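You operate a simulated robot arm through the tools that you are given. There is no shell and no other tool. Be economical: measure what you need, move in short steps, check, and stop when the job is done.

You run a simulated two-armed robot. Do the job below in one go: nothing can be reset, and whatever is moved stays where it is left.

TASK
Fill the envelope under the blue flap and lay it in POST.
Fine: with the small page whose number is on the blue flap's tray; flap down before you slide it in, up again after. Where these are worked on the way, their far stop is far enough and under half their travel is too little: blue flap.

It is judged by the outcome, as a careful person would: the job done as asked, and still so three seconds after it is handed in. It fails if anything else is knocked over, pushed out of place, dropped, spilled or broken.

THE ROBOT
Two 7-joint arms with fingered hands on one trunk, on a base that drives. Base frame: it is fixed to the floor where the robot stands at the start and does not move with it; the origin is under the middle of the robot, x ahead of it, y to its left, z up. Lengths are in m, angles in rad, forces in N, time in s.
The left shoulder is at the start at [0.08, 0.198, 1.465], the right one opposite. Places, roughly: blue flap [0.6, 0.1, 0.9]; front guide [0.3, 0.8, 0.8]; left drawer of the desk [0.5, 0.6, 0.7]; lid of the orders box [0.8, -0.3, 1]; light box button [0.5, 0.3, 0.8]; post tray [0.8, 0.6, 1]; right drawer of the desk [0.5, 0, 0.7]; side guide [0.5, 0.7, 0.8]; yellow flap [0.6, -0.1, 0.9]. Payload 4 kg a hand.
The TCP of each hand is the grasp point between the finger pads, 0.026 m short of the fingertips. In the tool frame z runs along the fingers and y along their closing line. The gripper opens to 0.132 m. The gripper's body begins 0.073 m behind the TCP. The gripper is a hand of 4 fingers: y runs from the thumb to the fingers, the wrist lies at [0, 0, -0.239] in the tool frame.
Orientation is told as [roll, pitch, yaw] about the base's x, y, z axes, in that order, counted from this pose: with the fingers straight down and closing along the base's y, the tool's x points along the base's -x, its y along +y and its z along -z.

THE INTERFACE
- The arms move only by the tool servo_tool. It takes "left_deltas", "right_deltas" or both (then of equal length, played together; a hand with none holds still); each is one flat list of numbers, 6 for each row, row after row: the shift along the tool's x, y, z in m, then the turn, a rotation vector about the tool's x, y, z in rad. In form: [x, y, z, rx, ry, rz, x, y, z, rx, ry, rz, ...]. A call has 1 to 12 rows; each row shifts and turns the commanded pose from where the row before left it, along the tool's axes as they then stand. Rows are played at 5 a second. More than 0.05 m and 0.15 rad between two rows, and nothing of the call is played. A pose out of reach is approached as far as the arm can. The call stops where the force on the tool passes 70 N (or 10 N more than at its start, if that is more) or the arm is blocked; 0.2 s more then pass. In this call time passes only in rows, and 0.2 s behind the last. The reply holds the time, the measured pose of the TCP, the force on the tool along the base axes, the opening and the grip force, in the units named above and with some noise, with the torque about the TCP (base axes, N m) and any sound that the robot's microphone picked up, and new pictures: "show" is both (left out), scene, wrist or none (wrist: the cameras of the hands that moved).
- Cameras (640 x 400 px; columns grow to the right, rows downward): "scene" is now at [0.0868, 0.0202, 1.6097]; the picture's right is [0.30, -0.95, 0.00], its down [-0.82, -0.26, -0.50] and it looks along [0.48, 0.15, -0.86] (base axes); focal length 260 px, centre (320, 200). "left" rides on the left gripper at [-0.068, 0.002, -0.097] in its tool frame; the picture's right is [-0.03, -1.00, 0.00], its down [0.82, -0.02, -0.58] and it looks along [0.58, -0.01, 0.82] (tool axes); focal length 270 px, centre (320, 200). "right" rides on the right gripper at [0.068, 0.002, -0.097] in its tool frame; the picture's right is [-0.03, 1.00, 0.00], its down [-0.82, -0.02, -0.58] and it looks along [-0.58, -0.01, 0.82] (tool axes); focal length 270 px, centre (320, 200). There is no depth. A picture from a camera that has moved, and an enlarged one, comes with that camera's place and axes in the base frame and with its lens. The place of the scene camera against the robot may be out by one fixed shift of up to 0.012 m in any direction.
- raise_lower(by): slides the trunk up (or, below 0, down) by that many m; the arms and the scene camera ride with it, the base frame stays. It gives what a move gives, with no picture.
- steer(legs): drives the robot by 1 to 6 legs, each [ahead, left, turn to the left] in m, m and rad, along the robot's own axes; the way and the turn of a leg run together, so that a leg with both is an arc; at most 1.5 m and 3.142 rad a leg. The arms and the cameras ride along, it lands a little off, and it stops where it bumps. It gives what a move gives, and a new picture of the scene camera.
- finger_targets(finger1, finger2, finger3, thumb_bend, hand): sets how far each is bent, from 0 (flat) to 100 (curled in); at 30 the hand is open as for a grip, at 70 the pads meet at the TCP. One left out holds its place. A second passes; each finger stops where it meets its share of the squeeze, and holds until it gets a number again. It is the only way to open and close the hand. It gives what a move gives, with no picture; readings hold the bend of each and the force on the fingers (four entries, about 0 where the hand has none), thumb and palm.
- aim_head(pan, tilt): turns the head with the scene camera to pan (to the left, within 1.501 rad either way) and tilt (down, from -0.506 to 1.204), counted from straight ahead of the robot. It gives what a move gives, and a new picture of the scene camera.
- zoom(camera, box): a new picture of the part [left, top, right, bottom] of that camera's present view, enlarged. It takes no simulated time.
- job_done(): hands the job in; it is judged then, once.

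Work in short steps. Places have to be worked out from the pictures, the camera data and where the tool is seen: move nearer, look again, correct. Check each grasp and each placing, and mend what went wrong. You have 120 turns and 260 pictures in all, those below and enlarged ones among them. Open the grippers and draw the arms clear of the work before you hand the job in, unless the task says otherwise; then end with one line.

The tools are called after "Emit:" as a command line: name --argument value ..., lists and objects as JSON in quotes. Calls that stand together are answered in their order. servo_tool: Moves the arms, as the interface text tells. Its arguments: {"type":"object","properties":{"left_deltas":{"type":"array"},"right_deltas":{"type":"array"},"show":{"type":"string","enum":["both","scene","wrist","none"]}},"required":[]} The other tools are called the same way: raise_lower (by) slides the trunk up or down; finger_targets (finger1, finger2, finger3, thumb_bend, hand) moves the fingers one by one; steer (legs) drives the base; aim_head (pan, tilt) turns the head that bears the scene camera; zoom (camera, box) takes an enlarged picture of a part of a camera's view; job_done () hands the job in.

At the start:

```text
clock: 0.0
left_tool_pos: [0.3855, 0.3624, 0.9999]
left_tool_rot: [0.002, 0.001, -0.002]
left_force: [0.2, 0.3, 0.0]
left_ft_torque: [-0.01, -0.02, 0.02]
left_opening: 0.1319
left_finger_force: 0.0
left_shape: jaw
left_bend: [30.0, 30.0, 30.0, 30.0]
left_finger forces: [0.0, 0.0, 0.0, 0.0, 0.0, 0.0]
right_tool_pos: [0.6334, -0.024, 1.093]
right_tool_rot: [0.0, 0.001, 0.0]
right_force: [0.6, 0.4, -0.6]
right_ft_torque: [-0.01, -0.02, -0.01]
right_opening: 0.1319
right_finger_force: 0.1
right_shape: jaw
right_bend: [30.0, 30.0, 30.0, 30.0]
right_finger forces: [0.0, 0.0, 0.0, 0.0, 0.0, 0.1]
trunk travel left (down, up): [-0.775, 0.065]
robot x, y, heading: [-0.0007, -0.0035, 0.001]
head pan, tilt: [0.307, 1.042]
```

scene: 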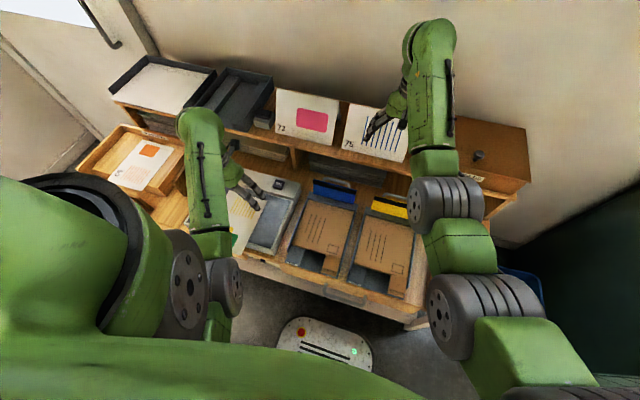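
right: 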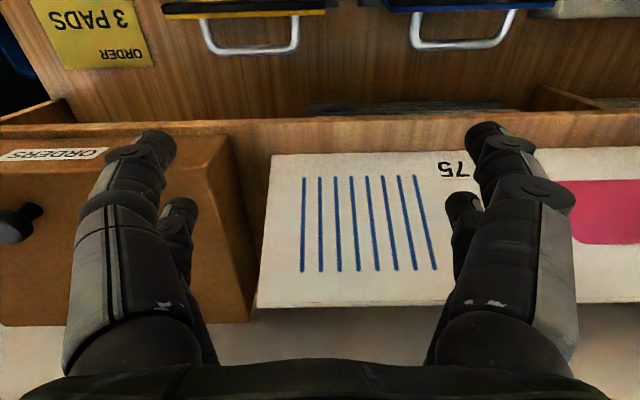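
left: 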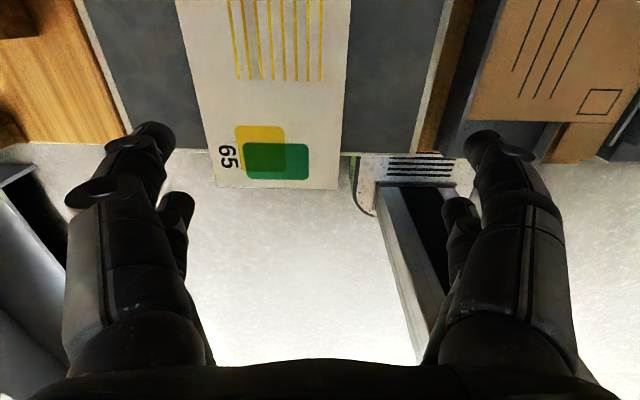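

The scene shows a desk with two envelope trays (blue and yellow flap), pages on a shelf and a light box. I'll enlarge the regions for the numbers.

Emit:
zoom --camera "scene" --box '[220, 80, 440, 300]'

Emit:
zoom --camera "scene" --box '[70, 50, 290, 270]'

```text
1.82 times, centred on (330, 190) of scene
camera zoom: at [0.0868, 0.0202, 1.6097], right [0.3, -0.95, 0.0], down [-0.82, -0.26, -0.5], along [0.48, 0.15, -0.86], focal length 473 px, centre (302, 218)
```

zoom: 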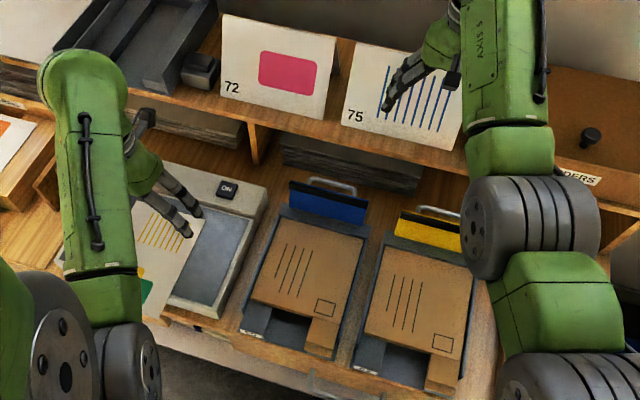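

```text
1.82 times, centred on (180, 160) of scene
camera zoom: at [0.0868, 0.0202, 1.6097], right [0.3, -0.95, 0.0], down [-0.82, -0.26, -0.5], along [0.48, 0.15, -0.86], focal length 473 px, centre (574, 273)
```

zoom: 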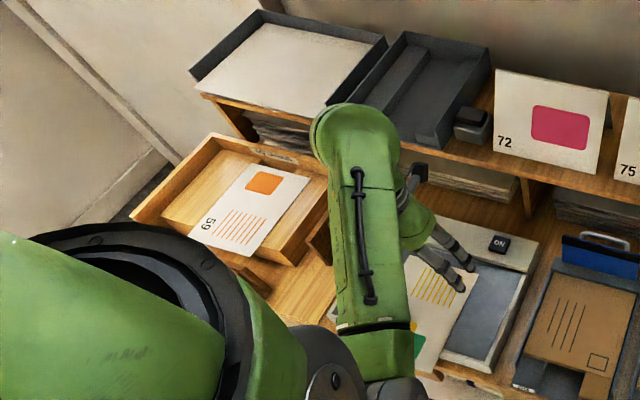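

I need the tray's label. Enlarging the near edge of the blue tray.

Emit:
zoom --camera "scene" --box '[280, 170, 370, 280]'

Emit:
zoom --camera "left" --box '[330, 0, 640, 194]'

Emit:
zoom --camera "right" --box '[0, 0, 640, 160]'

```text
3.64 times, centred on (325, 225) of scene
camera zoom: at [0.0868, 0.0202, 1.6097], right [0.3, -0.95, 0.0], down [-0.82, -0.26, -0.5], along [0.48, 0.15, -0.86], focal length 946 px, centre (302, 109)
```

zoom: 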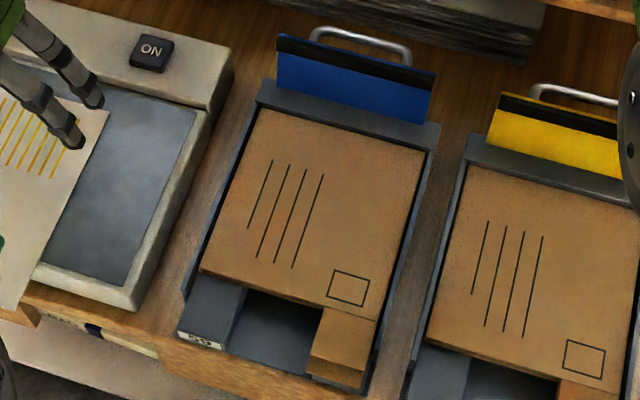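

```text
2.06 times, centred on (485, 97) of left
camera zoom: at [0.4538, 0.3635, 1.0976], right [0.02, -1.0, 0.0], down [-0.82, -0.02, 0.58], along [-0.58, -0.01, -0.82], focal length 557 px, centre (-20, 412)
```

zoom: 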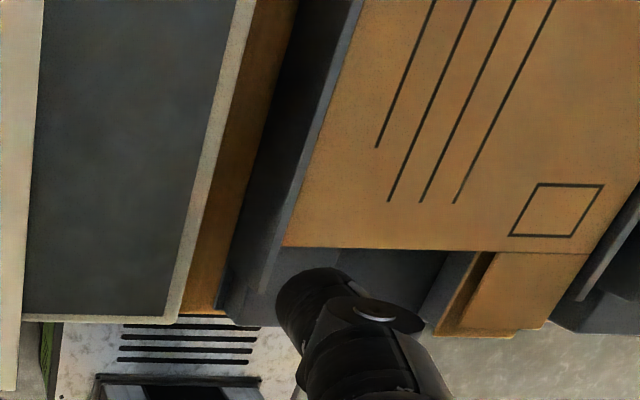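

```text
1.00 times, centred on (320, 80) of right (not enlarged: the box is as wide or as high as the picture)
camera zoom: at [0.5661, -0.0223, 1.1905], right [0.03, 1.0, 0.0], down [0.82, -0.02, 0.58], along [0.58, -0.01, -0.82], focal length 270 px, centre (320, 320)
```

zoom: 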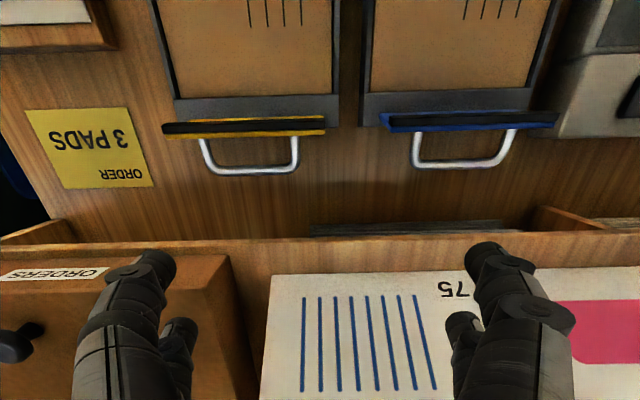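

Emit:
zoom --camera "scene" --box '[300, 253, 320, 269]'

Emit:
zoom --camera "scene" --box '[80, 110, 220, 220]'

```text
16.00 times, centred on (310, 261) of scene
camera zoom: at [0.0868, 0.0202, 1.6097], right [0.3, -0.95, 0.0], down [-0.82, -0.26, -0.5], along [0.48, 0.15, -0.86], focal length 4165 px, centre (480, -776)
```

zoom: 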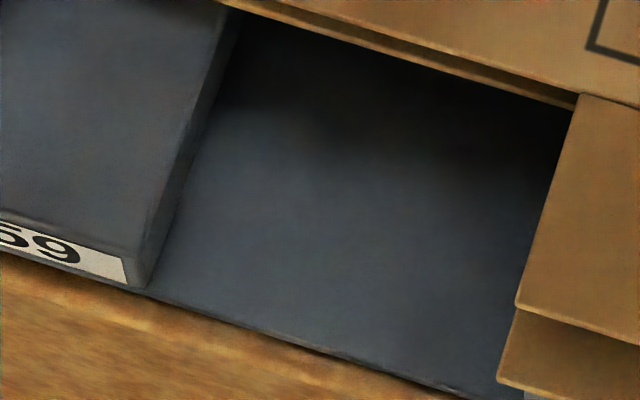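

```text
3.64 times, centred on (150, 165) of scene
camera zoom: at [0.0868, 0.0202, 1.6097], right [0.3, -0.95, 0.0], down [-0.82, -0.26, -0.5], along [0.48, 0.15, -0.86], focal length 946 px, centre (938, 327)
```

zoom: 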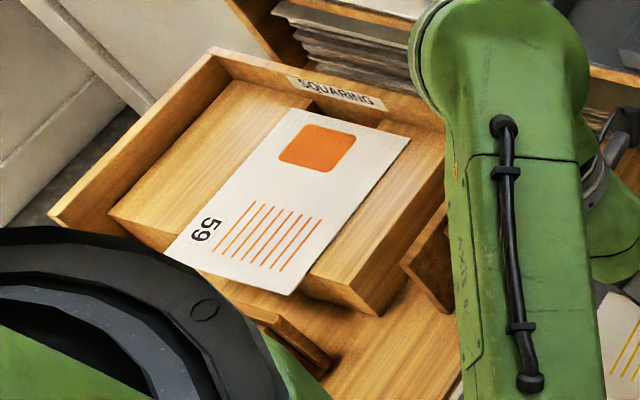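

The tray label reads 59, and page 59 lies in the squaring station on the left. I'll move the right hand back to look at the blue tray and the left hand over towards the page.

Emit:
servo_tool --left_deltas '[0, 0.02, -0.04, 0, 0, 0, -0.01, 0.045, -0.01, 0, 0, 0, -0.02, 0.045, 0, 0, 0, 0, -0.02, 0.045, 0, 0, 0, 0, -0.02, 0.045, 0, 0, 0, 0, -0.02, 0.045, 0, 0, 0, 0]' --right_deltas '[0, 0, -0.04, 0, 0, 0, 0.045, 0.02, 0, 0, 0, 0, 0.045, 0.02, 0, 0, 0, 0, 0.045, 0.02, 0, 0, 0, 0, 0.045, 0.02, 0, 0, 0, 0, 0.045, 0.02, 0, 0, 0, 0]'

```text
clock: 1.4
left_tool_pos: [0.4754, 0.6114, 1.0441]
left_tool_rot: [-0.001, 0.002, -0.002]
left_force: [0.2, 1.3, -0.2]
left_ft_torque: [-0.03, 0.01, 0.02]
left_opening: 0.1317
left_finger_force: 0.0
left_shape: jaw
left_bend: [30.0, 30.0, 30.0, 30.0]
left_finger forces: [0.1, 0.1, 0.0, 0.0, 0.0, 0.0]
right_tool_pos: [0.4223, 0.0963, 1.119]
right_tool_rot: [-0.004, 0.002, -0.001]
right_force: [0.3, 0.1, -0.3]
right_ft_torque: [-0.05, -0.02, 0.0]
right_opening: 0.132
right_finger_force: 0.0
right_shape: jaw
right_bend: [30.0, 30.0, 30.0, 30.0]
right_finger forces: [0.0, 0.1, 0.0, 0.1, 0.0, 0.0]
right hand out of reach, approached as far as the arm can: row 5, 6
trunk travel left (down, up): [-0.775, 0.065]
robot x, y, heading: [0.0014, -0.0004, -0.002]
head pan, tilt: [0.307, 1.042]
camera scene: at [0.0876, 0.025, 1.6095], right [0.3, -0.95, 0.0], down [-0.82, -0.26, -0.5], along [0.48, 0.15, -0.86], focal length 260 px, centre (320, 200)
camera right: at [0.355, 0.0987, 1.2169], right [0.03, 1.0, 0.0], down [0.82, -0.02, 0.58], along [0.58, -0.02, -0.82], focal length 270 px, centre (320, 200)
camera left: at [0.5433, 0.6135, 1.1424], right [0.02, -1.0, 0.0], down [-0.82, -0.02, 0.58], along [-0.58, -0.02, -0.82], focal length 270 px, centre (320, 200)
```

scene: 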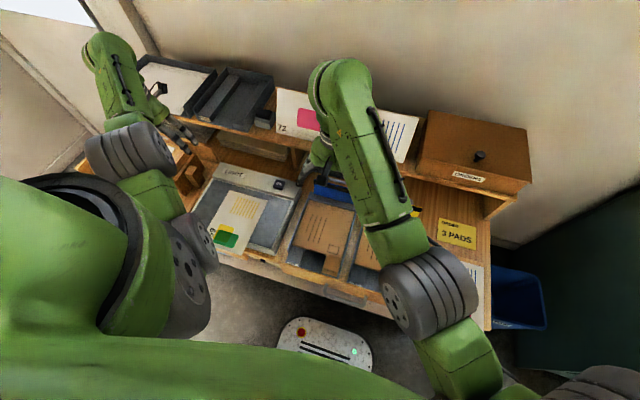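
right: 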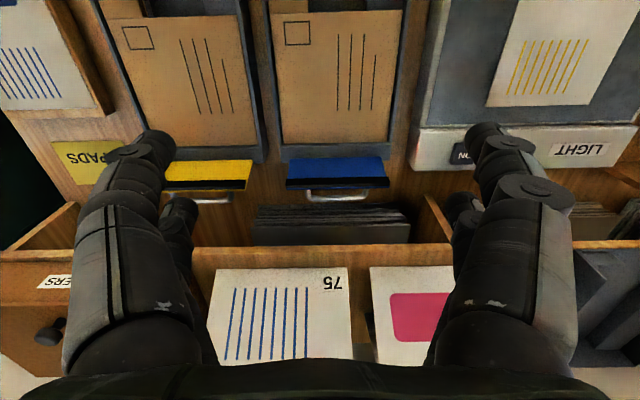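
left: 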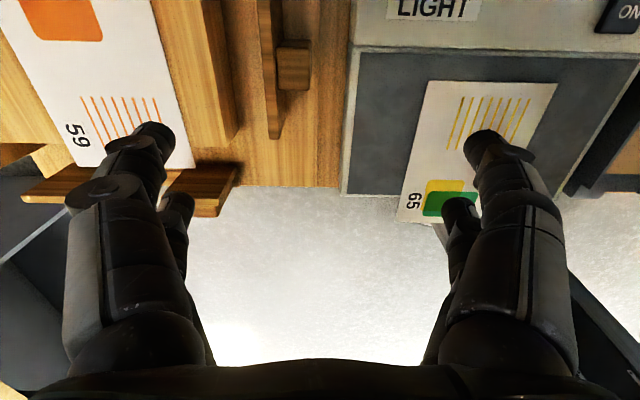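

Emit:
zoom --camera "right" --box '[240, 0, 440, 240]'

Emit:
zoom --camera "scene" --box '[270, 160, 370, 290]'

```text
1.67 times, centred on (340, 120) of right
camera zoom: at [0.355, 0.0987, 1.2169], right [0.03, 1.0, 0.0], down [0.82, -0.02, 0.58], along [0.58, -0.02, -0.82], focal length 450 px, centre (287, 333)
```

zoom: 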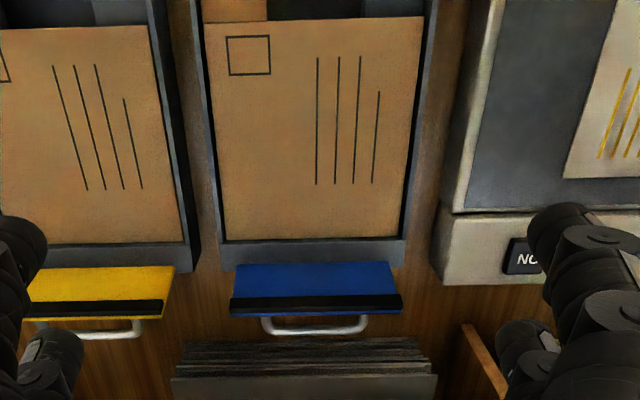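

```text
3.08 times, centred on (320, 225) of scene
camera zoom: at [0.0876, 0.025, 1.6095], right [0.3, -0.95, 0.0], down [-0.82, -0.26, -0.5], along [0.48, 0.15, -0.86], focal length 801 px, centre (320, 123)
```

zoom: 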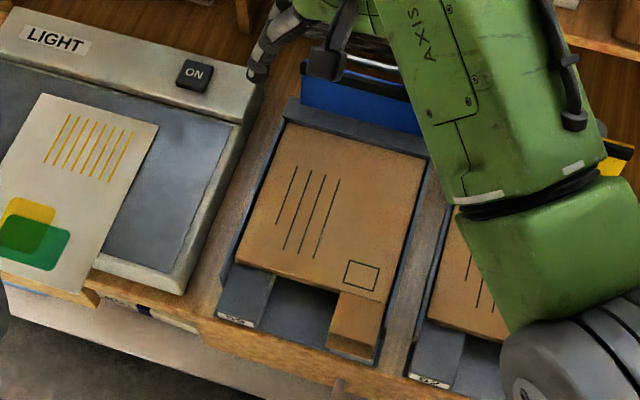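

The flap stands upright at about x 0.55, z 0.84–0.90, with its handle behind. I'll take the right arm out of the scene view and move the left hand over the squaring station for a closer look.

Emit:
servo_tool --left_deltas '[-0.03, 0.04, -0.02, 0, 0, 0, -0.03, 0.04, 0, 0, 0, 0, -0.03, 0.04, 0, 0, 0, 0, 0, 0.04, 0, 0, 0, 0, 0, 0, 0, 0, 0, 0, 0, 0, 0, 0, 0, 0]' --right_deltas '[0, -0.045, -0.03, 0, 0, 0, 0, -0.045, -0.02, 0, 0, 0, 0, -0.045, 0, 0, 0, 0, 0, -0.045, 0, 0, 0, 0, 0, -0.045, 0, 0, 0, 0, 0, -0.045, 0, 0, 0, 0]'

Emit:
aim_head --pan 0.2 --tilt 1.15

```text
refused: row 1 steps farther than a row can; nothing moved
```

```text
clock: 2.1
left_tool_pos: [0.4731, 0.6097, 1.0469]
left_tool_rot: [0.0, 0.001, -0.003]
left_force: [-0.4, 1.9, -0.1]
left_ft_torque: [0.04, 0.01, 0.01]
left_opening: 0.132
left_finger_force: 0.0
left_shape: jaw
left_bend: [30.0, 30.0, 30.0, 30.0]
left_finger forces: [0.0, 0.1, 0.0, 0.0, 0.1, 0.0]
right_tool_pos: [0.4222, 0.0952, 1.1197]
right_tool_rot: [0.0, 0.0, 0.0]
right_force: [-0.1, -0.2, 0.2]
right_ft_torque: [-0.02, -0.01, 0.01]
right_opening: 0.1318
right_finger_force: 0.1
right_shape: jaw
right_bend: [30.0, 30.0, 30.0, 30.0]
right_finger forces: [0.0, 0.0, 0.0, 0.1, 0.0, 0.1]
trunk travel left (down, up): [-0.775, 0.065]
robot x, y, heading: [-0.0003, 0.0025, 0.006]
head pan, tilt: [0.201, 1.15]
camera scene: at [0.0817, 0.0139, 1.6028], right [0.2, -0.98, 0.0], down [-0.89, -0.18, -0.41], along [0.4, 0.08, -0.91], focal length 260 px, centre (320, 200)
```

scene: 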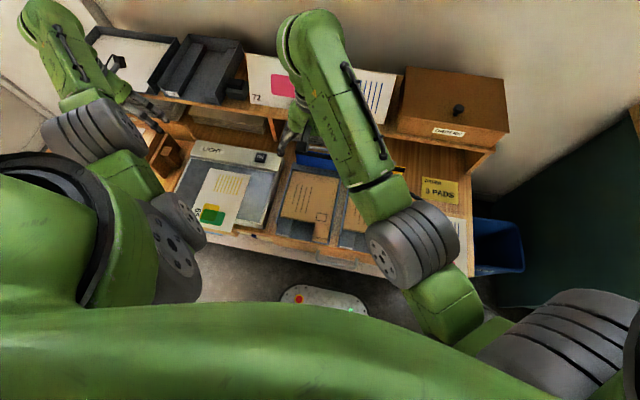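

Emit:
servo_tool --left_deltas '[-0.03, 0.035, -0.01, 0, 0, 0, -0.03, 0.035, 0, 0, 0, 0, -0.03, 0.035, 0, 0, 0, 0, -0.02, 0.04, 0, 0, 0, 0, 0, 0, 0, 0, 0, 0, 0, 0, 0, 0, 0, 0]' --right_deltas '[0, -0.04, -0.02, 0, 0, 0, 0, -0.045, -0.02, 0, 0, 0, 0, -0.045, 0, 0, 0, 0, 0, -0.045, 0, 0, 0, 0, 0, -0.045, 0, 0, 0, 0, 0, -0.045, 0, 0, 0, 0]'

```text
clock: 3.5
left_tool_pos: [0.5173, 0.6692, 1.0579]
left_tool_rot: [0.005, 0.0, -0.001]
left_force: [-0.1, -0.3, -0.4]
left_ft_torque: [0.03, 0.0, 0.0]
left_opening: 0.1322
left_finger_force: 0.0
left_shape: jaw
left_bend: [30.0, 30.0, 30.0, 30.0]
left_finger forces: [0.1, 0.0, 0.1, 0.0, 0.0, 0.0]
left hand out of reach, approached as far as the arm can: row 2, 3, 4
right_tool_pos: [0.4983, -0.1375, 1.0887]
right_tool_rot: [0.002, -0.001, 0.001]
right_force: [0.7, 0.9, -0.3]
right_ft_torque: [0.03, -0.01, 0.01]
right_opening: 0.1319
right_finger_force: 0.1
right_shape: jaw
right_bend: [30.0, 30.0, 30.0, 30.0]
right_finger forces: [0.0, 0.1, 0.0, 0.0, 0.0, 0.0]
right hand out of reach, approached as far as the arm can: row 1, 2, 3, 4, 5, 6
trunk travel left (down, up): [-0.775, 0.065]
robot x, y, heading: [-0.0009, 0.0014, -0.0]
head pan, tilt: [0.201, 1.15]
camera scene: at [0.0818, 0.0104, 1.6028], right [0.2, -0.98, 0.0], down [-0.89, -0.18, -0.41], along [0.4, 0.08, -0.91], focal length 260 px, centre (320, 200)
camera right: at [0.4305, -0.1368, 1.1866], right [0.03, 1.0, 0.0], down [0.82, -0.02, 0.58], along [0.58, -0.01, -0.82], focal length 270 px, centre (320, 200)
camera left: at [0.5863, 0.6695, 1.1562], right [0.02, -1.0, 0.0], down [-0.82, -0.02, 0.58], along [-0.58, -0.01, -0.82], focal length 270 px, centre (320, 200)
```

scene: 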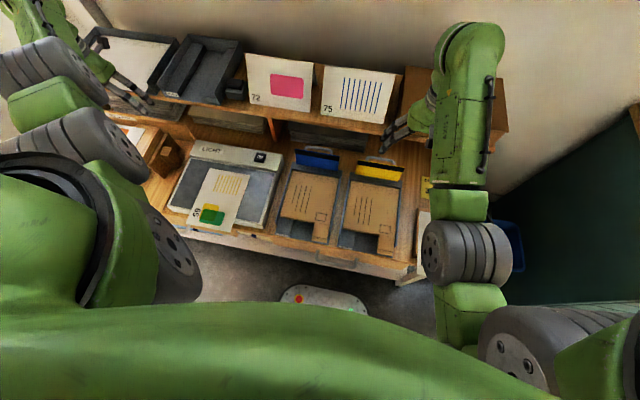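
right: 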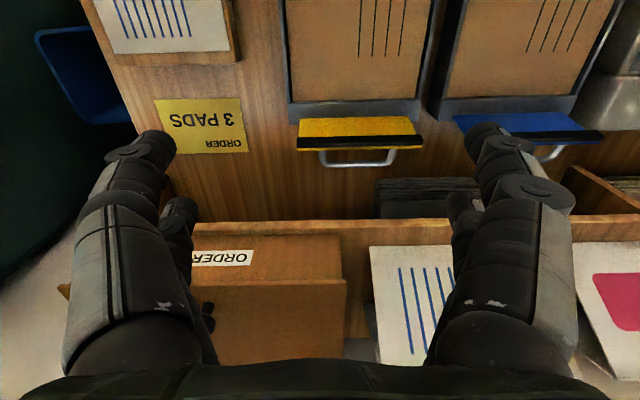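
left: 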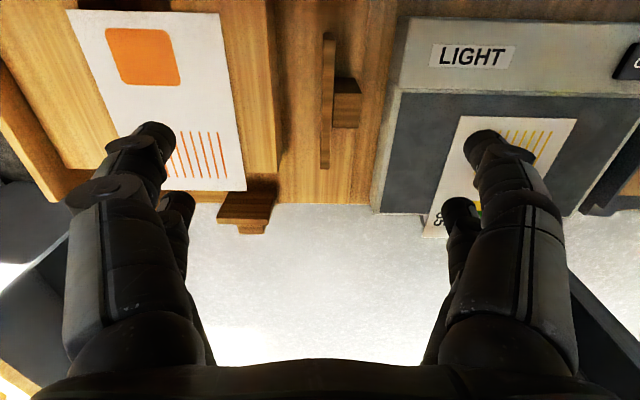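

Now the scene view of the trays is free; enlarging it.

Emit:
zoom --camera "scene" --box '[265, 140, 365, 250]'

Emit:
zoom --camera "scene" --box '[80, 20, 260, 130]'

```text
3.64 times, centred on (315, 195) of scene
camera zoom: at [0.0818, 0.0104, 1.6028], right [0.2, -0.98, 0.0], down [-0.89, -0.18, -0.41], along [0.4, 0.08, -0.91], focal length 946 px, centre (338, 218)
```

zoom: 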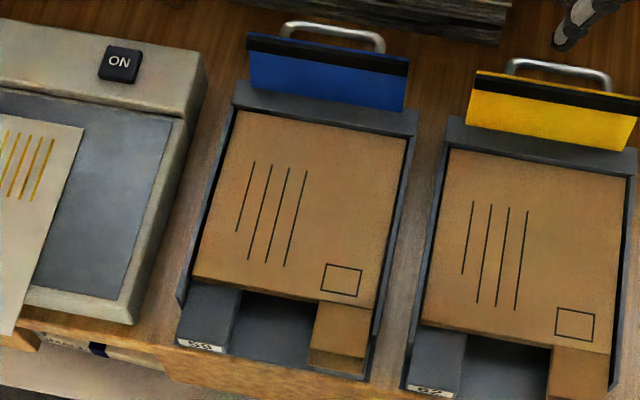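

```text
3.56 times, centred on (170, 75) of scene
camera zoom: at [0.0818, 0.0104, 1.6028], right [0.2, -0.98, 0.0], down [-0.89, -0.18, -0.41], along [0.4, 0.08, -0.91], focal length 926 px, centre (853, 644)
```

zoom: 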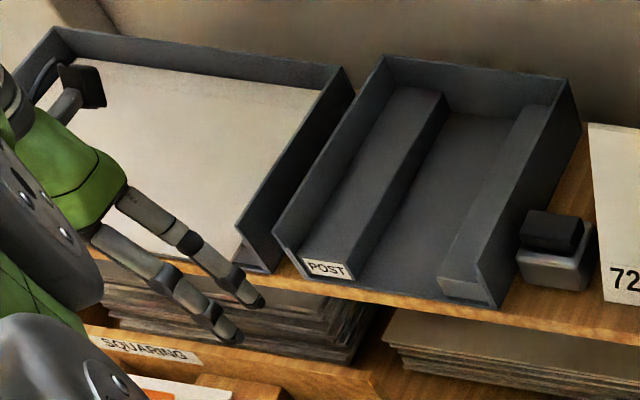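

Estimates: flap hinge ≈(0.53, 0.115, 0.845), top edge ≈(0.565, ·, 0.89), handle bar ≈(0.587, 0.115, 0.888). I'll close the right fingers and bring them above the space behind the handle, to press the flap forward and down.

Emit:
finger_targets --hand "right" --finger1 70 --finger2 70 --finger3 70 --thumb_bend 70

Emit:
servo_tool --right_deltas '[-0.04, 0.03, 0, 0, 0, 0, -0.04, 0.03, 0, 0, 0, 0, -0.035, 0.03, 0, 0, 0, 0, -0.015, 0.045, 0, 0, 0, 0, 0, 0.045, 0, 0, 0, 0, 0, 0.045, 0, 0, 0, 0, 0, 0.028, 0, 0, 0, 0]'

```text
clock: 4.5
left_tool_pos: [0.5174, 0.67, 1.0566]
left_tool_rot: [0.002, -0.001, -0.001]
left_force: [0.1, -0.2, 0.3]
left_ft_torque: [0.0, 0.01, -0.01]
left_opening: 0.132
left_finger_force: 0.1
left_shape: jaw
left_bend: [30.0, 30.0, 30.0, 30.0]
left_finger forces: [0.0, 0.0, 0.1, 0.0, 0.1, 0.1]
right_tool_pos: [0.4976, -0.136, 1.0915]
right_tool_rot: [0.002, -0.002, -0.002]
right_force: [-0.1, 0.4, 0.2]
right_ft_torque: [0.0, -0.02, 0.02]
right_opening: 0.0015
right_finger_force: 0.0
right_shape: fingers
right_bend: [70.0, 70.0, 70.0, 70.0]
right_finger forces: [0.0, 0.1, 0.0, 0.1, 0.0, 0.0]
trunk travel left (down, up): [-0.775, 0.065]
robot x, y, heading: [-0.0033, 0.0014, 0.001]
head pan, tilt: [0.201, 1.15]
```

```text
clock: 6.1
left_tool_pos: [0.5173, 0.67, 1.0583]
left_tool_rot: [0.002, 0.001, -0.001]
left_force: [0.3, 0.4, 0.6]
left_ft_torque: [0.01, 0.0, 0.01]
left_opening: 0.132
left_finger_force: 0.0
left_shape: jaw
left_bend: [30.0, 30.0, 30.0, 30.0]
left_finger forces: [0.0, 0.1, 0.1, 0.0, 0.0, 0.0]
right_tool_pos: [0.6238, 0.1174, 1.089]
right_tool_rot: [0.001, -0.001, -0.002]
right_force: [0.8, -0.4, -0.4]
right_ft_torque: [-0.02, 0.0, 0.01]
right_opening: 0.0014
right_finger_force: 0.2
right_shape: fingers
right_bend: [70.0, 70.0, 70.0, 70.0]
right_finger forces: [0.0, 0.0, 0.0, 0.0, 0.0, 0.0]
trunk travel left (down, up): [-0.775, 0.065]
robot x, y, heading: [0.0, -0.0012, -0.003]
head pan, tilt: [0.201, 1.15]
camera scene: at [0.081, 0.013, 1.6028], right [0.2, -0.98, 0.0], down [-0.89, -0.18, -0.41], along [0.4, 0.08, -0.91], focal length 260 px, centre (320, 200)
camera right: at [0.5569, 0.1193, 1.1861], right [0.03, 1.0, 0.0], down [0.82, -0.02, 0.58], along [0.58, -0.02, -0.82], focal length 270 px, centre (320, 200)
```

scene: 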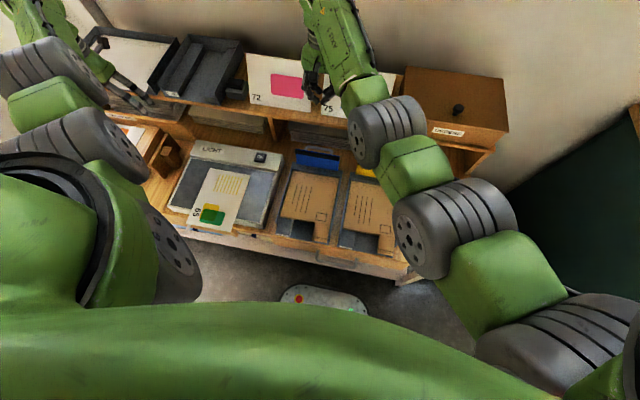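
right: 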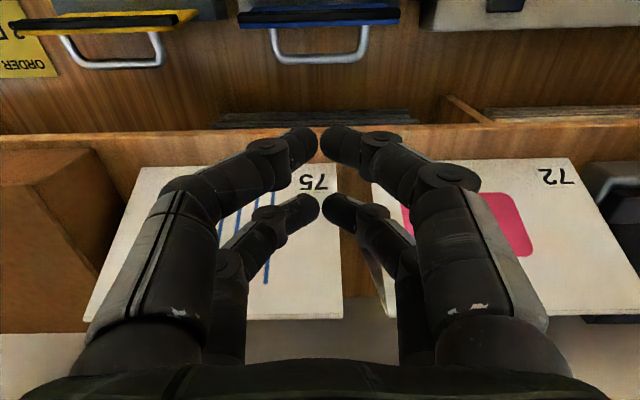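

The fingers come in two pairs 0.04 m apart along x, so only the near pair should go into the narrow space behind the handle. I'll test which fingers form the rear pair by curling them.

Emit:
finger_targets --hand "right" --finger1 100

Emit:
zoom --camera "right" --box '[0, 0, 640, 400]'

Emit:
finger_targets --hand "right" --finger3 100

Emit:
zoom --camera "right" --box '[0, 0, 640, 400]'

```text
clock: 7.1
left_tool_pos: [0.5179, 0.6701, 1.058]
left_tool_rot: [0.003, 0.0, -0.001]
left_force: [0.4, -0.5, -1.3]
left_ft_torque: [0.0, 0.02, 0.01]
left_opening: 0.1319
left_finger_force: 0.0
left_shape: jaw
left_bend: [30.0, 30.0, 30.0, 30.0]
left_finger forces: [0.1, 0.0, 0.0, 0.0, 0.1, 0.0]
right_tool_pos: [0.6255, 0.1172, 1.0904]
right_tool_rot: [-0.001, 0.001, -0.001]
right_force: [0.1, -0.2, 0.4]
right_ft_torque: [0.0, 0.02, 0.01]
right_opening: 0.0052
right_finger_force: 0.1
right_shape: fingers
right_bend: [83.0, 70.0, 70.0, 68.0]
right_finger forces: [0.0, 0.1, 0.1, 0.0, 0.0, 0.0]
trunk travel left (down, up): [-0.775, 0.065]
robot x, y, heading: [0.0022, -0.0008, 0.0]
head pan, tilt: [0.201, 1.15]
```

```text
1.00 times, centred on (320, 200) of right (not enlarged: the box is as wide or as high as the picture)
camera zoom: at [0.5572, 0.1181, 1.186], right [0.03, 1.0, 0.0], down [0.82, -0.02, 0.58], along [0.58, -0.01, -0.82], focal length 270 px, centre (320, 200)
```

zoom: 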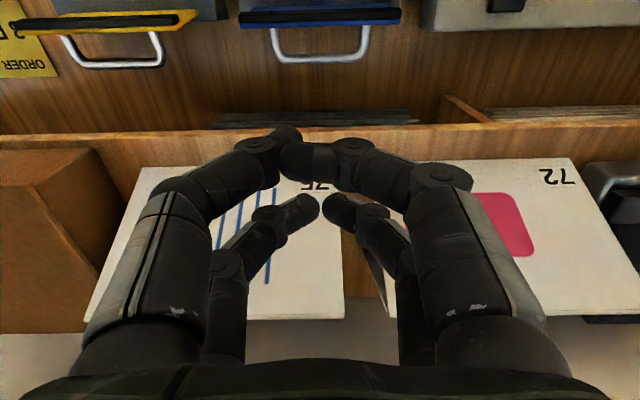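

```text
clock: 8.1
left_tool_pos: [0.5181, 0.6702, 1.0577]
left_tool_rot: [0.001, 0.001, 0.0]
left_force: [0.0, 0.4, 0.1]
left_ft_torque: [0.0, 0.0, 0.0]
left_opening: 0.132
left_finger_force: 0.0
left_shape: jaw
left_bend: [30.0, 30.0, 30.0, 30.0]
left_finger forces: [0.0, 0.1, 0.0, 0.0, 0.0, 0.0]
right_tool_pos: [0.6251, 0.1166, 1.0887]
right_tool_rot: [0.0, 0.0, 0.001]
right_force: [0.0, 0.9, 0.1]
right_ft_torque: [0.02, -0.01, -0.01]
right_opening: 0.0073
right_finger_force: 0.0
right_shape: fingers
right_bend: [85.0, 69.0, 100.0, 68.0]
right_finger forces: [0.1, 0.1, 0.0, 0.1, 0.0, 0.0]
trunk travel left (down, up): [-0.775, 0.065]
robot x, y, heading: [-0.0019, 0.0007, 0.001]
head pan, tilt: [0.201, 1.15]
```

```text
1.00 times, centred on (320, 200) of right (not enlarged: the box is as wide or as high as the picture)
camera zoom: at [0.5571, 0.1183, 1.186], right [0.03, 1.0, 0.0], down [0.82, -0.02, 0.58], along [0.58, -0.01, -0.82], focal length 270 px, centre (320, 200)
```

zoom: 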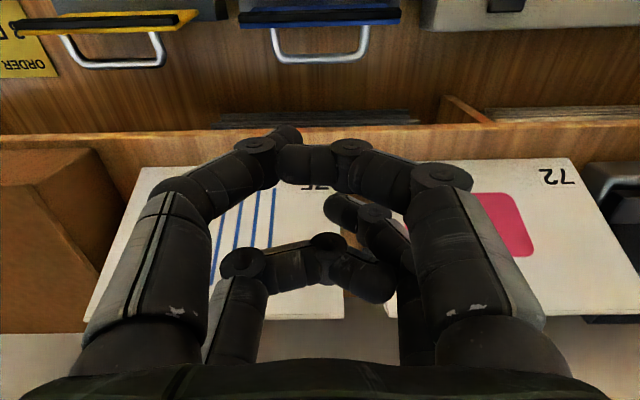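

Finger 3 and finger 2 are the rear pair; I'll curl both and keep finger 1 and the thumb straight together.

Emit:
finger_targets --hand "right" --finger1 70 --finger2 100 --finger3 100 --thumb_bend 70

Emit:
zoom --camera "right" --box '[0, 0, 640, 400]'

```text
clock: 9.1
left_tool_pos: [0.518, 0.6687, 1.0581]
left_tool_rot: [0.002, -0.001, -0.003]
left_force: [0.1, -0.3, -0.2]
left_ft_torque: [-0.02, -0.04, 0.02]
left_opening: 0.1321
left_finger_force: 0.0
left_shape: jaw
left_bend: [30.0, 30.0, 30.0, 30.0]
left_finger forces: [0.0, 0.1, 0.1, 0.1, 0.1, 0.0]
right_tool_pos: [0.6242, 0.116, 1.0878]
right_tool_rot: [-0.001, 0.001, -0.001]
right_force: [-0.8, -0.5, -0.4]
right_ft_torque: [0.01, -0.01, 0.04]
right_opening: 0.001
right_finger_force: 0.0
right_shape: fingers
right_bend: [70.0, 87.0, 100.0, 70.0]
right_finger forces: [0.0, 0.0, 0.0, 0.0, 0.1, 0.0]
trunk travel left (down, up): [-0.775, 0.065]
robot x, y, heading: [0.0013, 0.0005, 0.001]
head pan, tilt: [0.201, 1.15]
```

```text
1.00 times, centred on (320, 200) of right (not enlarged: the box is as wide or as high as the picture)
camera zoom: at [0.5572, 0.1182, 1.186], right [0.03, 1.0, 0.0], down [0.82, -0.02, 0.58], along [0.58, -0.01, -0.82], focal length 270 px, centre (320, 200)
```

zoom: 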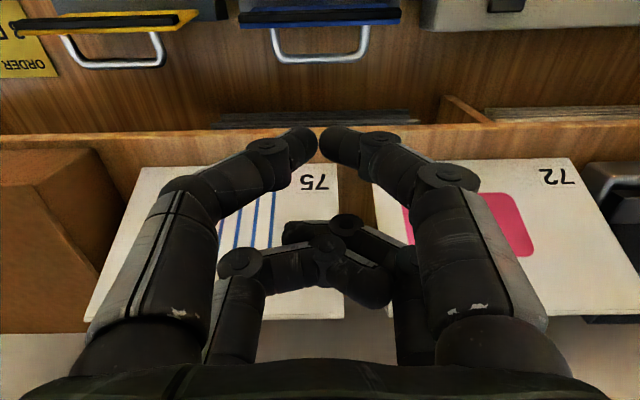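

Emit:
servo_tool --right_deltas '[-0.02, 0, 0.03, 0, 0, 0, 0, 0, 0.045, 0, 0, 0, 0, 0, 0.045, 0, 0, 0, 0, 0, 0.03, 0, 0, 0]'

```text
clock: 10.1
left_tool_pos: [0.5169, 0.6684, 1.0586]
left_tool_rot: [0.003, 0.0, -0.002]
left_force: [-0.2, 0.4, -0.5]
left_ft_torque: [0.02, 0.03, -0.03]
left_opening: 0.1322
left_finger_force: 0.0
left_shape: jaw
left_bend: [30.0, 30.0, 30.0, 30.0]
left_finger forces: [0.1, 0.1, 0.0, 0.0, 0.0, 0.0]
right_tool_pos: [0.6214, 0.1089, 0.9644]
right_tool_rot: [0.002, 0.001, -0.001]
right_force: [0.1, 0.3, 0.5]
right_ft_torque: [0.04, -0.03, 0.01]
right_opening: 0.0008
right_finger_force: 0.0
right_shape: fingers
right_bend: [70.0, 87.0, 100.0, 70.0]
right_finger forces: [0.1, 0.0, 0.0, 0.0, 0.0, 0.1]
right hand out of reach, approached as far as the arm can: row 1, 2, 3, 4
trunk travel left (down, up): [-0.775, 0.065]
robot x, y, heading: [0.001, -0.0006, -0.003]
head pan, tilt: [0.201, 1.15]
camera scene: at [0.0813, 0.0116, 1.6029], right [0.2, -0.98, 0.0], down [-0.89, -0.18, -0.41], along [0.4, 0.08, -0.91], focal length 260 px, centre (320, 200)
camera right: at [0.5529, 0.1102, 1.0615], right [0.03, 1.0, 0.0], down [0.82, -0.02, 0.58], along [0.58, -0.01, -0.82], focal length 270 px, centre (320, 200)
```

scene: 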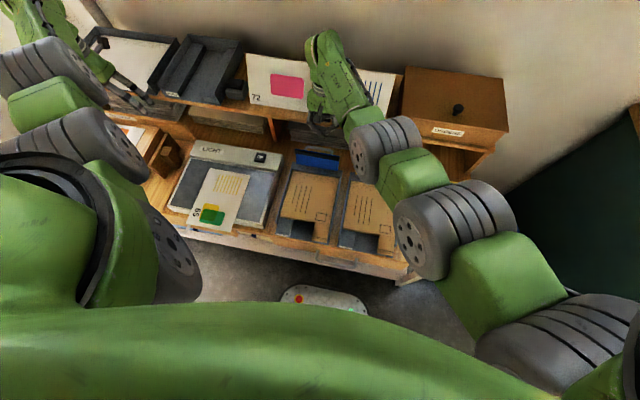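
right: 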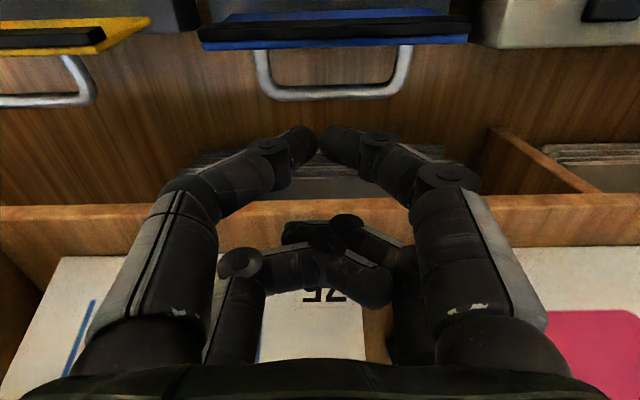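

The arm's reach ends here. I'll raise the right hand, bring the left hand back inwards, then shift the base left and the trunk down.

Emit:
servo_tool --left_deltas '[0.02, -0.04, -0.01, 0, 0, 0, 0.02, -0.045, 0, 0, 0, 0, 0.02, -0.045, 0, 0, 0, 0, 0.02, -0.045, 0, 0, 0, 0, 0.02, -0.045, 0, 0, 0, 0]' --right_deltas '[0, 0, -0.045, 0, 0, 0, 0, 0, -0.045, 0, 0, 0, 0, 0, -0.045, 0, 0, 0, 0, 0, -0.03, 0, 0, 0, 0, 0, 0, 0, 0, 0]' --show "none"

Emit:
steer --legs '[[0, 0.2, 0]]'

```text
clock: 11.3
left_tool_pos: [0.4139, 0.4498, 1.0661]
left_tool_rot: [0.002, -0.001, -0.001]
left_force: [-1.0, 0.2, 0.8]
left_ft_torque: [0.04, 0.01, -0.01]
left_opening: 0.132
left_finger_force: 0.0
left_shape: jaw
left_bend: [30.0, 30.0, 30.0, 30.0]
left_finger forces: [0.0, 0.0, 0.1, 0.0, 0.0, 0.0]
right_tool_pos: [0.6188, 0.1047, 1.1319]
right_tool_rot: [0.001, 0.0, -0.001]
right_force: [-0.5, 0.3, 0.2]
right_ft_torque: [-0.02, 0.0, 0.0]
right_opening: 0.0011
right_finger_force: 0.1
right_shape: fingers
right_bend: [70.0, 87.0, 100.0, 70.0]
right_finger forces: [0.1, 0.0, 0.0, 0.0, 0.0, 0.0]
trunk travel left (down, up): [-0.775, 0.065]
robot x, y, heading: [0.0014, -0.0025, 0.002]
head pan, tilt: [0.201, 1.15]
```

```text
clock: 12.8
left_tool_pos: [0.4156, 0.6367, 1.0678]
left_tool_rot: [0.006, -0.002, -0.003]
left_force: [-0.5, -0.4, -0.1]
left_ft_torque: [0.01, 0.01, -0.03]
left_opening: 0.1322
left_finger_force: 0.0
left_shape: jaw
left_bend: [30.0, 30.0, 30.0, 30.0]
left_finger forces: [0.1, 0.0, 0.0, 0.0, 0.0, 0.1]
right_tool_pos: [0.6202, 0.2891, 1.1325]
right_tool_rot: [0.004, 0.0, -0.003]
right_force: [0.1, -0.6, 0.5]
right_ft_torque: [0.05, 0.02, 0.01]
right_opening: 0.0009
right_finger_force: 0.1
right_shape: fingers
right_bend: [70.0, 88.0, 100.0, 70.0]
right_finger forces: [0.0, 0.0, 0.1, 0.0, 0.0, 0.0]
trunk travel left (down, up): [-0.775, 0.065]
robot x, y, heading: [0.003, 0.1883, -0.005]
head pan, tilt: [0.201, 1.15]
camera scene: at [0.0815, 0.1969, 1.6029], right [0.2, -0.98, 0.0], down [-0.9, -0.18, -0.41], along [0.4, 0.08, -0.91], focal length 260 px, centre (320, 200)
```

scene: 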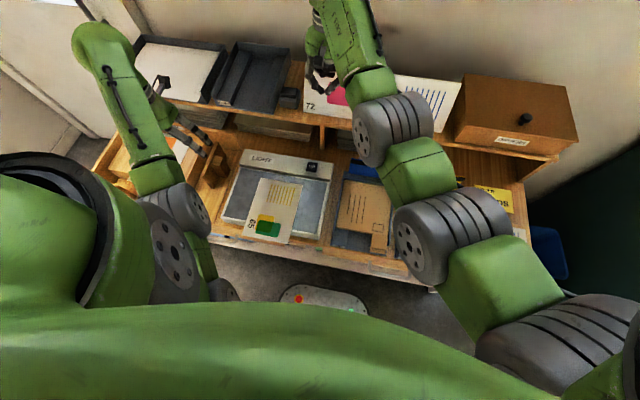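

Now bring the right hand to y 0.115, x 0.645 and start downward.

Emit:
servo_tool --right_deltas '[-0.005, -0.045, 0, 0, 0, 0, -0.005, -0.045, 0, 0, 0, 0, -0.005, -0.045, 0, 0, 0, 0, -0.01, -0.039, 0, 0, 0, 0, 0, 0, 0.045, 0, 0, 0, 0, 0, 0.045, 0, 0, 0, 0, 0, 0.045, 0, 0, 0, 0, 0, 0.035, 0, 0, 0]'

```text
clock: 14.6
left_tool_pos: [0.4156, 0.6399, 1.0664]
left_tool_rot: [0.002, 0.0, -0.004]
left_force: [0.8, -1.3, 0.3]
left_ft_torque: [-0.01, -0.01, -0.03]
left_opening: 0.1325
left_finger_force: 0.1
left_shape: jaw
left_bend: [30.0, 30.0, 30.0, 30.0]
left_finger forces: [0.0, 0.0, 0.0, 0.1, 0.0, 0.0]
right_tool_pos: [0.6435, 0.1172, 0.9606]
right_tool_rot: [0.001, 0.0, -0.003]
right_force: [0.1, 0.0, -0.3]
right_ft_torque: [0.0, -0.01, 0.01]
right_opening: 0.0011
right_finger_force: 0.1
right_shape: fingers
right_bend: [70.0, 88.0, 100.0, 70.0]
right_finger forces: [0.0, 0.0, 0.1, 0.0, 0.1, 0.1]
trunk travel left (down, up): [-0.775, 0.065]
robot x, y, heading: [-0.0005, 0.1916, -0.007]
head pan, tilt: [0.201, 1.15]
camera scene: at [0.0822, 0.2023, 1.6028], right [0.2, -0.98, 0.0], down [-0.9, -0.18, -0.41], along [0.4, 0.08, -0.91], focal length 260 px, centre (320, 200)
camera right: at [0.5761, 0.1192, 1.058], right [0.03, 1.0, 0.0], down [0.82, -0.02, 0.58], along [0.58, -0.02, -0.82], focal length 270 px, centre (320, 200)
```

scene: 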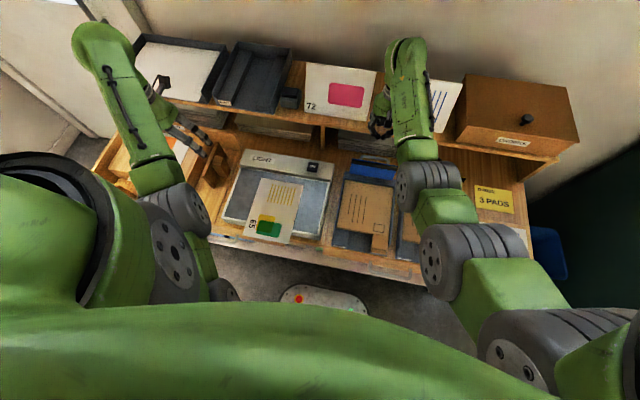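
right: 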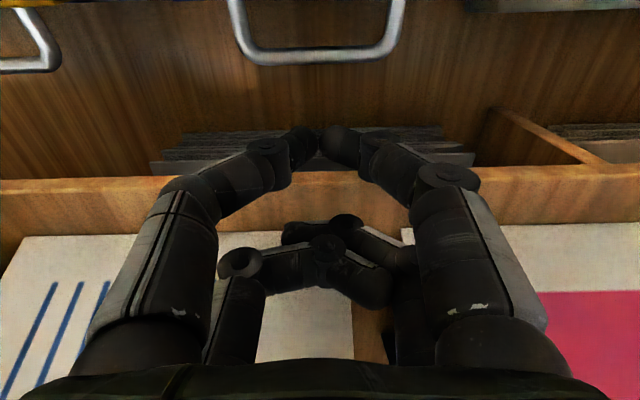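

Emit:
servo_tool --right_deltas '[0.003, 0, 0.03, 0, 0, 0, 0, 0, 0.02, 0, 0, 0, 0, 0, 0.014, 0, 0, 0]' --show "wrist"

```text
clock: 15.6
left_tool_pos: [0.4115, 0.6404, 1.068]
left_tool_rot: [0.004, -0.005, -0.002]
left_force: [0.1, -0.1, 0.0]
left_ft_torque: [0.0, 0.02, -0.04]
left_opening: 0.1318
left_finger_force: 0.0
left_shape: jaw
left_bend: [30.0, 30.0, 30.0, 30.0]
left_finger forces: [0.1, 0.0, 0.1, 0.0, 0.0, 0.1]
right_tool_pos: [0.654, 0.1226, 0.9222]
right_tool_rot: [0.013, -0.051, -0.003]
right_force: [-17.3, -0.7, 46.6]
right_ft_torque: [0.41, -0.86, 0.15]
right_opening: 0.0011
right_finger_force: 27.0
right_shape: fingers
right_bend: [70.0, 96.0, 100.0, 70.0]
right_finger forces: [0.0, 54.0, 0.0, 0.0, 0.0, 0.0]
trunk travel left (down, up): [-0.775, 0.065]
robot x, y, heading: [-0.0003, 0.192, 0.0]
head pan, tilt: [0.201, 1.15]
stopped in row 3 (right hand): the force on the tool passed its limit at 73 N (the readings are from after the stop); the commanded pose is now the measured one
camera right: at [0.5812, 0.1237, 1.0154], right [0.03, 1.0, 0.01], down [0.79, -0.03, 0.62], along [0.62, -0.01, -0.79], focal length 270 px, centre (320, 200)
```

right: 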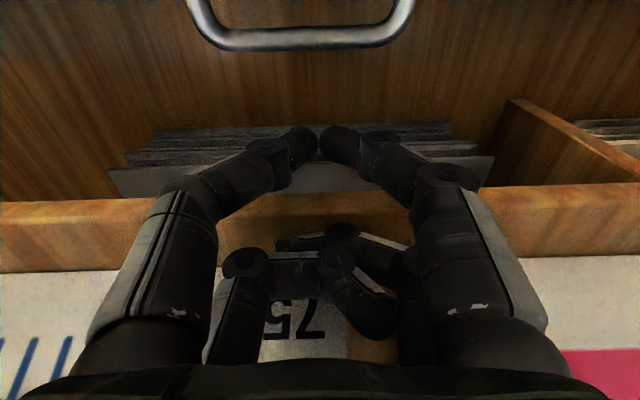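

Finger 2 met the shelf edge, so I'll retreat upwards. Better: turn the hand a quarter turn and straddle the flap from above, so that only the straight, open thumb-side digits go in behind the handle.

Emit:
servo_tool --right_deltas '[0, 0, -0.04, 0, 0.05, 0, 0, 0, -0.045, 0, 0, 0, 0.045, 0, -0.015, 0, 0, 0, 0.045, 0, 0, 0, 0, 0]' --show "none"

Emit:
finger_targets --hand "right" --finger1 30 --finger2 30 --finger3 30 --thumb_bend 30

Emit:
servo_tool --right_deltas '[0, 0, 0, 0, 0, -0.143, 0, 0, 0, 0, 0, -0.143, 0, 0, 0, 0, 0, -0.143, 0, 0, 0, 0, 0, -0.143, 0, 0, 0, 0, 0, -0.143, 0, 0, 0, 0, 0, -0.143, 0, 0, 0, 0, 0, -0.143, 0, 0, 0, 0, 0, -0.143, 0, 0, 0, 0, 0, -0.143, 0, 0, 0, 0, 0, -0.143, 0, 0, 0, 0, 0, -0.141]'

```text
clock: 16.6
left_tool_pos: [0.4151, 0.6396, 1.065]
left_tool_rot: [0.003, -0.002, -0.004]
left_force: [-0.5, -0.2, -0.2]
left_ft_torque: [-0.02, 0.0, 0.01]
left_opening: 0.1319
left_finger_force: 0.1
left_shape: jaw
left_bend: [30.0, 30.0, 30.0, 30.0]
left_finger forces: [0.1, 0.1, 0.0, 0.1, 0.1, 0.0]
right_tool_pos: [0.5624, 0.1205, 1.0114]
right_tool_rot: [0.007, 0.012, -0.005]
right_force: [-0.6, 0.4, 0.3]
right_ft_torque: [-0.01, -0.01, -0.02]
right_opening: 0.0009
right_finger_force: 0.0
right_shape: fingers
right_bend: [70.0, 94.0, 100.0, 70.0]
right_finger forces: [0.0, 0.0, 0.0, 0.0, 0.1, 0.0]
trunk travel left (down, up): [-0.775, 0.065]
robot x, y, heading: [-0.0011, 0.19, 0.001]
head pan, tilt: [0.201, 1.15]
```

```text
clock: 17.6
left_tool_pos: [0.4165, 0.6399, 1.0671]
left_tool_rot: [0.001, 0.0, -0.006]
left_force: [0.6, 0.2, 0.7]
left_ft_torque: [0.0, 0.0, 0.04]
left_opening: 0.132
left_finger_force: 0.1
left_shape: jaw
left_bend: [30.0, 30.0, 30.0, 30.0]
left_finger forces: [0.0, 0.0, 0.0, 0.0, 0.1, 0.0]
right_tool_pos: [0.5621, 0.1201, 1.0096]
right_tool_rot: [0.007, 0.019, -0.005]
right_force: [-0.1, -1.1, 0.3]
right_ft_torque: [-0.03, 0.01, 0.0]
right_opening: 0.1327
right_finger_force: 0.0
right_shape: fingers
right_bend: [30.0, 30.0, 30.0, 30.0]
right_finger forces: [0.0, 0.0, 0.1, 0.0, 0.0, 0.0]
trunk travel left (down, up): [-0.775, 0.065]
robot x, y, heading: [-0.0025, 0.1896, -0.002]
head pan, tilt: [0.201, 1.15]
```

```text
clock: 20.0
left_tool_pos: [0.4165, 0.6386, 1.0658]
left_tool_rot: [0.001, -0.001, -0.004]
left_force: [-0.3, 0.2, -0.5]
left_ft_torque: [-0.01, -0.01, 0.01]
left_opening: 0.1318
left_finger_force: 0.1
left_shape: jaw
left_bend: [30.0, 30.0, 30.0, 30.0]
left_finger forces: [0.1, 0.0, 0.0, 0.0, 0.0, 0.0]
right_tool_pos: [0.5611, 0.1204, 1.0121]
right_tool_rot: [0.017, -0.006, 1.57]
right_force: [0.3, -0.3, 0.0]
right_ft_torque: [-0.02, 0.01, 0.02]
right_opening: 0.1325
right_finger_force: 0.1
right_shape: fingers
right_bend: [30.0, 30.0, 30.0, 30.0]
right_finger forces: [0.1, 0.1, 0.0, 0.0, 0.1, 0.0]
trunk travel left (down, up): [-0.775, 0.065]
robot x, y, heading: [-0.003, 0.1914, -0.002]
head pan, tilt: [0.201, 1.15]
camera scene: at [0.0816, 0.2028, 1.6028], right [0.2, -0.98, 0.0], down [-0.9, -0.18, -0.41], along [0.4, 0.08, -0.91], focal length 260 px, centre (320, 200)
camera right: at [0.5622, 0.0518, 1.1091], right [-1.0, 0.03, 0.02], down [0.03, 0.81, 0.58], along [0.0, 0.58, -0.81], focal length 270 px, centre (320, 200)
```

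scene: 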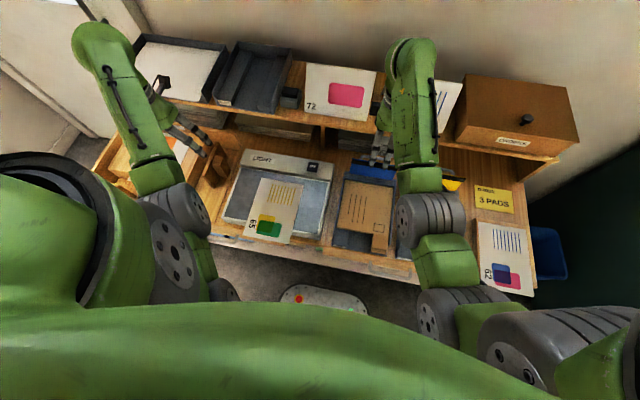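
right: 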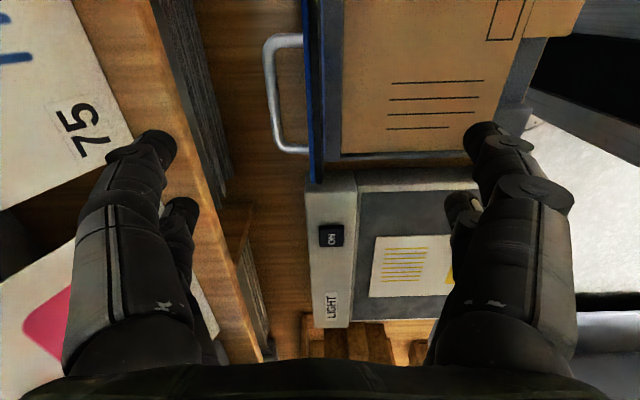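

Clear side view: bar at x≈0.605, the shelf front at ≈0.67, so the thumb-side tips (x≈0.64) fit between. I flatten the front fingers a bit and go down.

Emit:
finger_targets --hand "right" --finger1 10 --finger2 10

Emit:
servo_tool --right_deltas '[0, 0, 0.04, 0, 0, 0, 0, 0, 0.035, 0, 0, 0]' --show "wrist"

```text
clock: 21.0
left_tool_pos: [0.4163, 0.6401, 1.0661]
left_tool_rot: [0.002, -0.003, -0.005]
left_force: [-0.7, -0.4, 0.4]
left_ft_torque: [0.01, 0.0, -0.02]
left_opening: 0.1318
left_finger_force: 0.1
left_shape: jaw
left_bend: [30.0, 30.0, 30.0, 30.0]
left_finger forces: [0.0, 0.0, 0.0, 0.0, 0.1, 0.0]
right_tool_pos: [0.5612, 0.1217, 1.0135]
right_tool_rot: [0.017, -0.006, 1.567]
right_force: [0.2, 0.6, 0.4]
right_ft_torque: [0.0, -0.01, -0.02]
right_opening: 0.1534
right_finger_force: 0.1
right_shape: fingers
right_bend: [10.0, 10.0, 30.0, 30.0]
right_finger forces: [0.0, 0.1, 0.0, 0.0, 0.1, 0.0]
trunk travel left (down, up): [-0.775, 0.065]
robot x, y, heading: [0.0027, 0.1922, -0.003]
head pan, tilt: [0.201, 1.15]
```

```text
clock: 21.6
left_tool_pos: [0.4169, 0.64, 1.0654]
left_tool_rot: [0.0, 0.0, -0.003]
left_force: [0.6, 0.1, -0.5]
left_ft_torque: [-0.02, 0.02, 0.03]
left_opening: 0.1321
left_finger_force: 0.0
left_shape: jaw
left_bend: [30.0, 30.0, 30.0, 30.0]
left_finger forces: [0.1, 0.1, 0.0, 0.0, 0.1, 0.0]
right_tool_pos: [0.5631, 0.119, 0.9372]
right_tool_rot: [0.017, -0.007, 1.567]
right_force: [-0.5, -0.6, -0.2]
right_ft_torque: [0.0, 0.01, 0.01]
right_opening: 0.1533
right_finger_force: 0.0
right_shape: fingers
right_bend: [10.0, 10.0, 30.0, 30.0]
right_finger forces: [0.0, 0.0, 0.0, 0.0, 0.0, 0.0]
trunk travel left (down, up): [-0.775, 0.065]
robot x, y, heading: [0.0026, 0.1941, -0.003]
head pan, tilt: [0.201, 1.15]
camera right: at [0.5625, 0.0494, 1.033], right [-1.0, 0.03, 0.02], down [0.03, 0.81, 0.58], along [0.0, 0.58, -0.81], focal length 270 px, centre (320, 200)
```

right: 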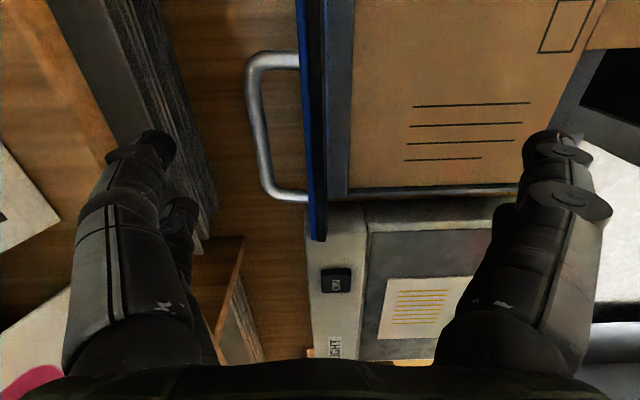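

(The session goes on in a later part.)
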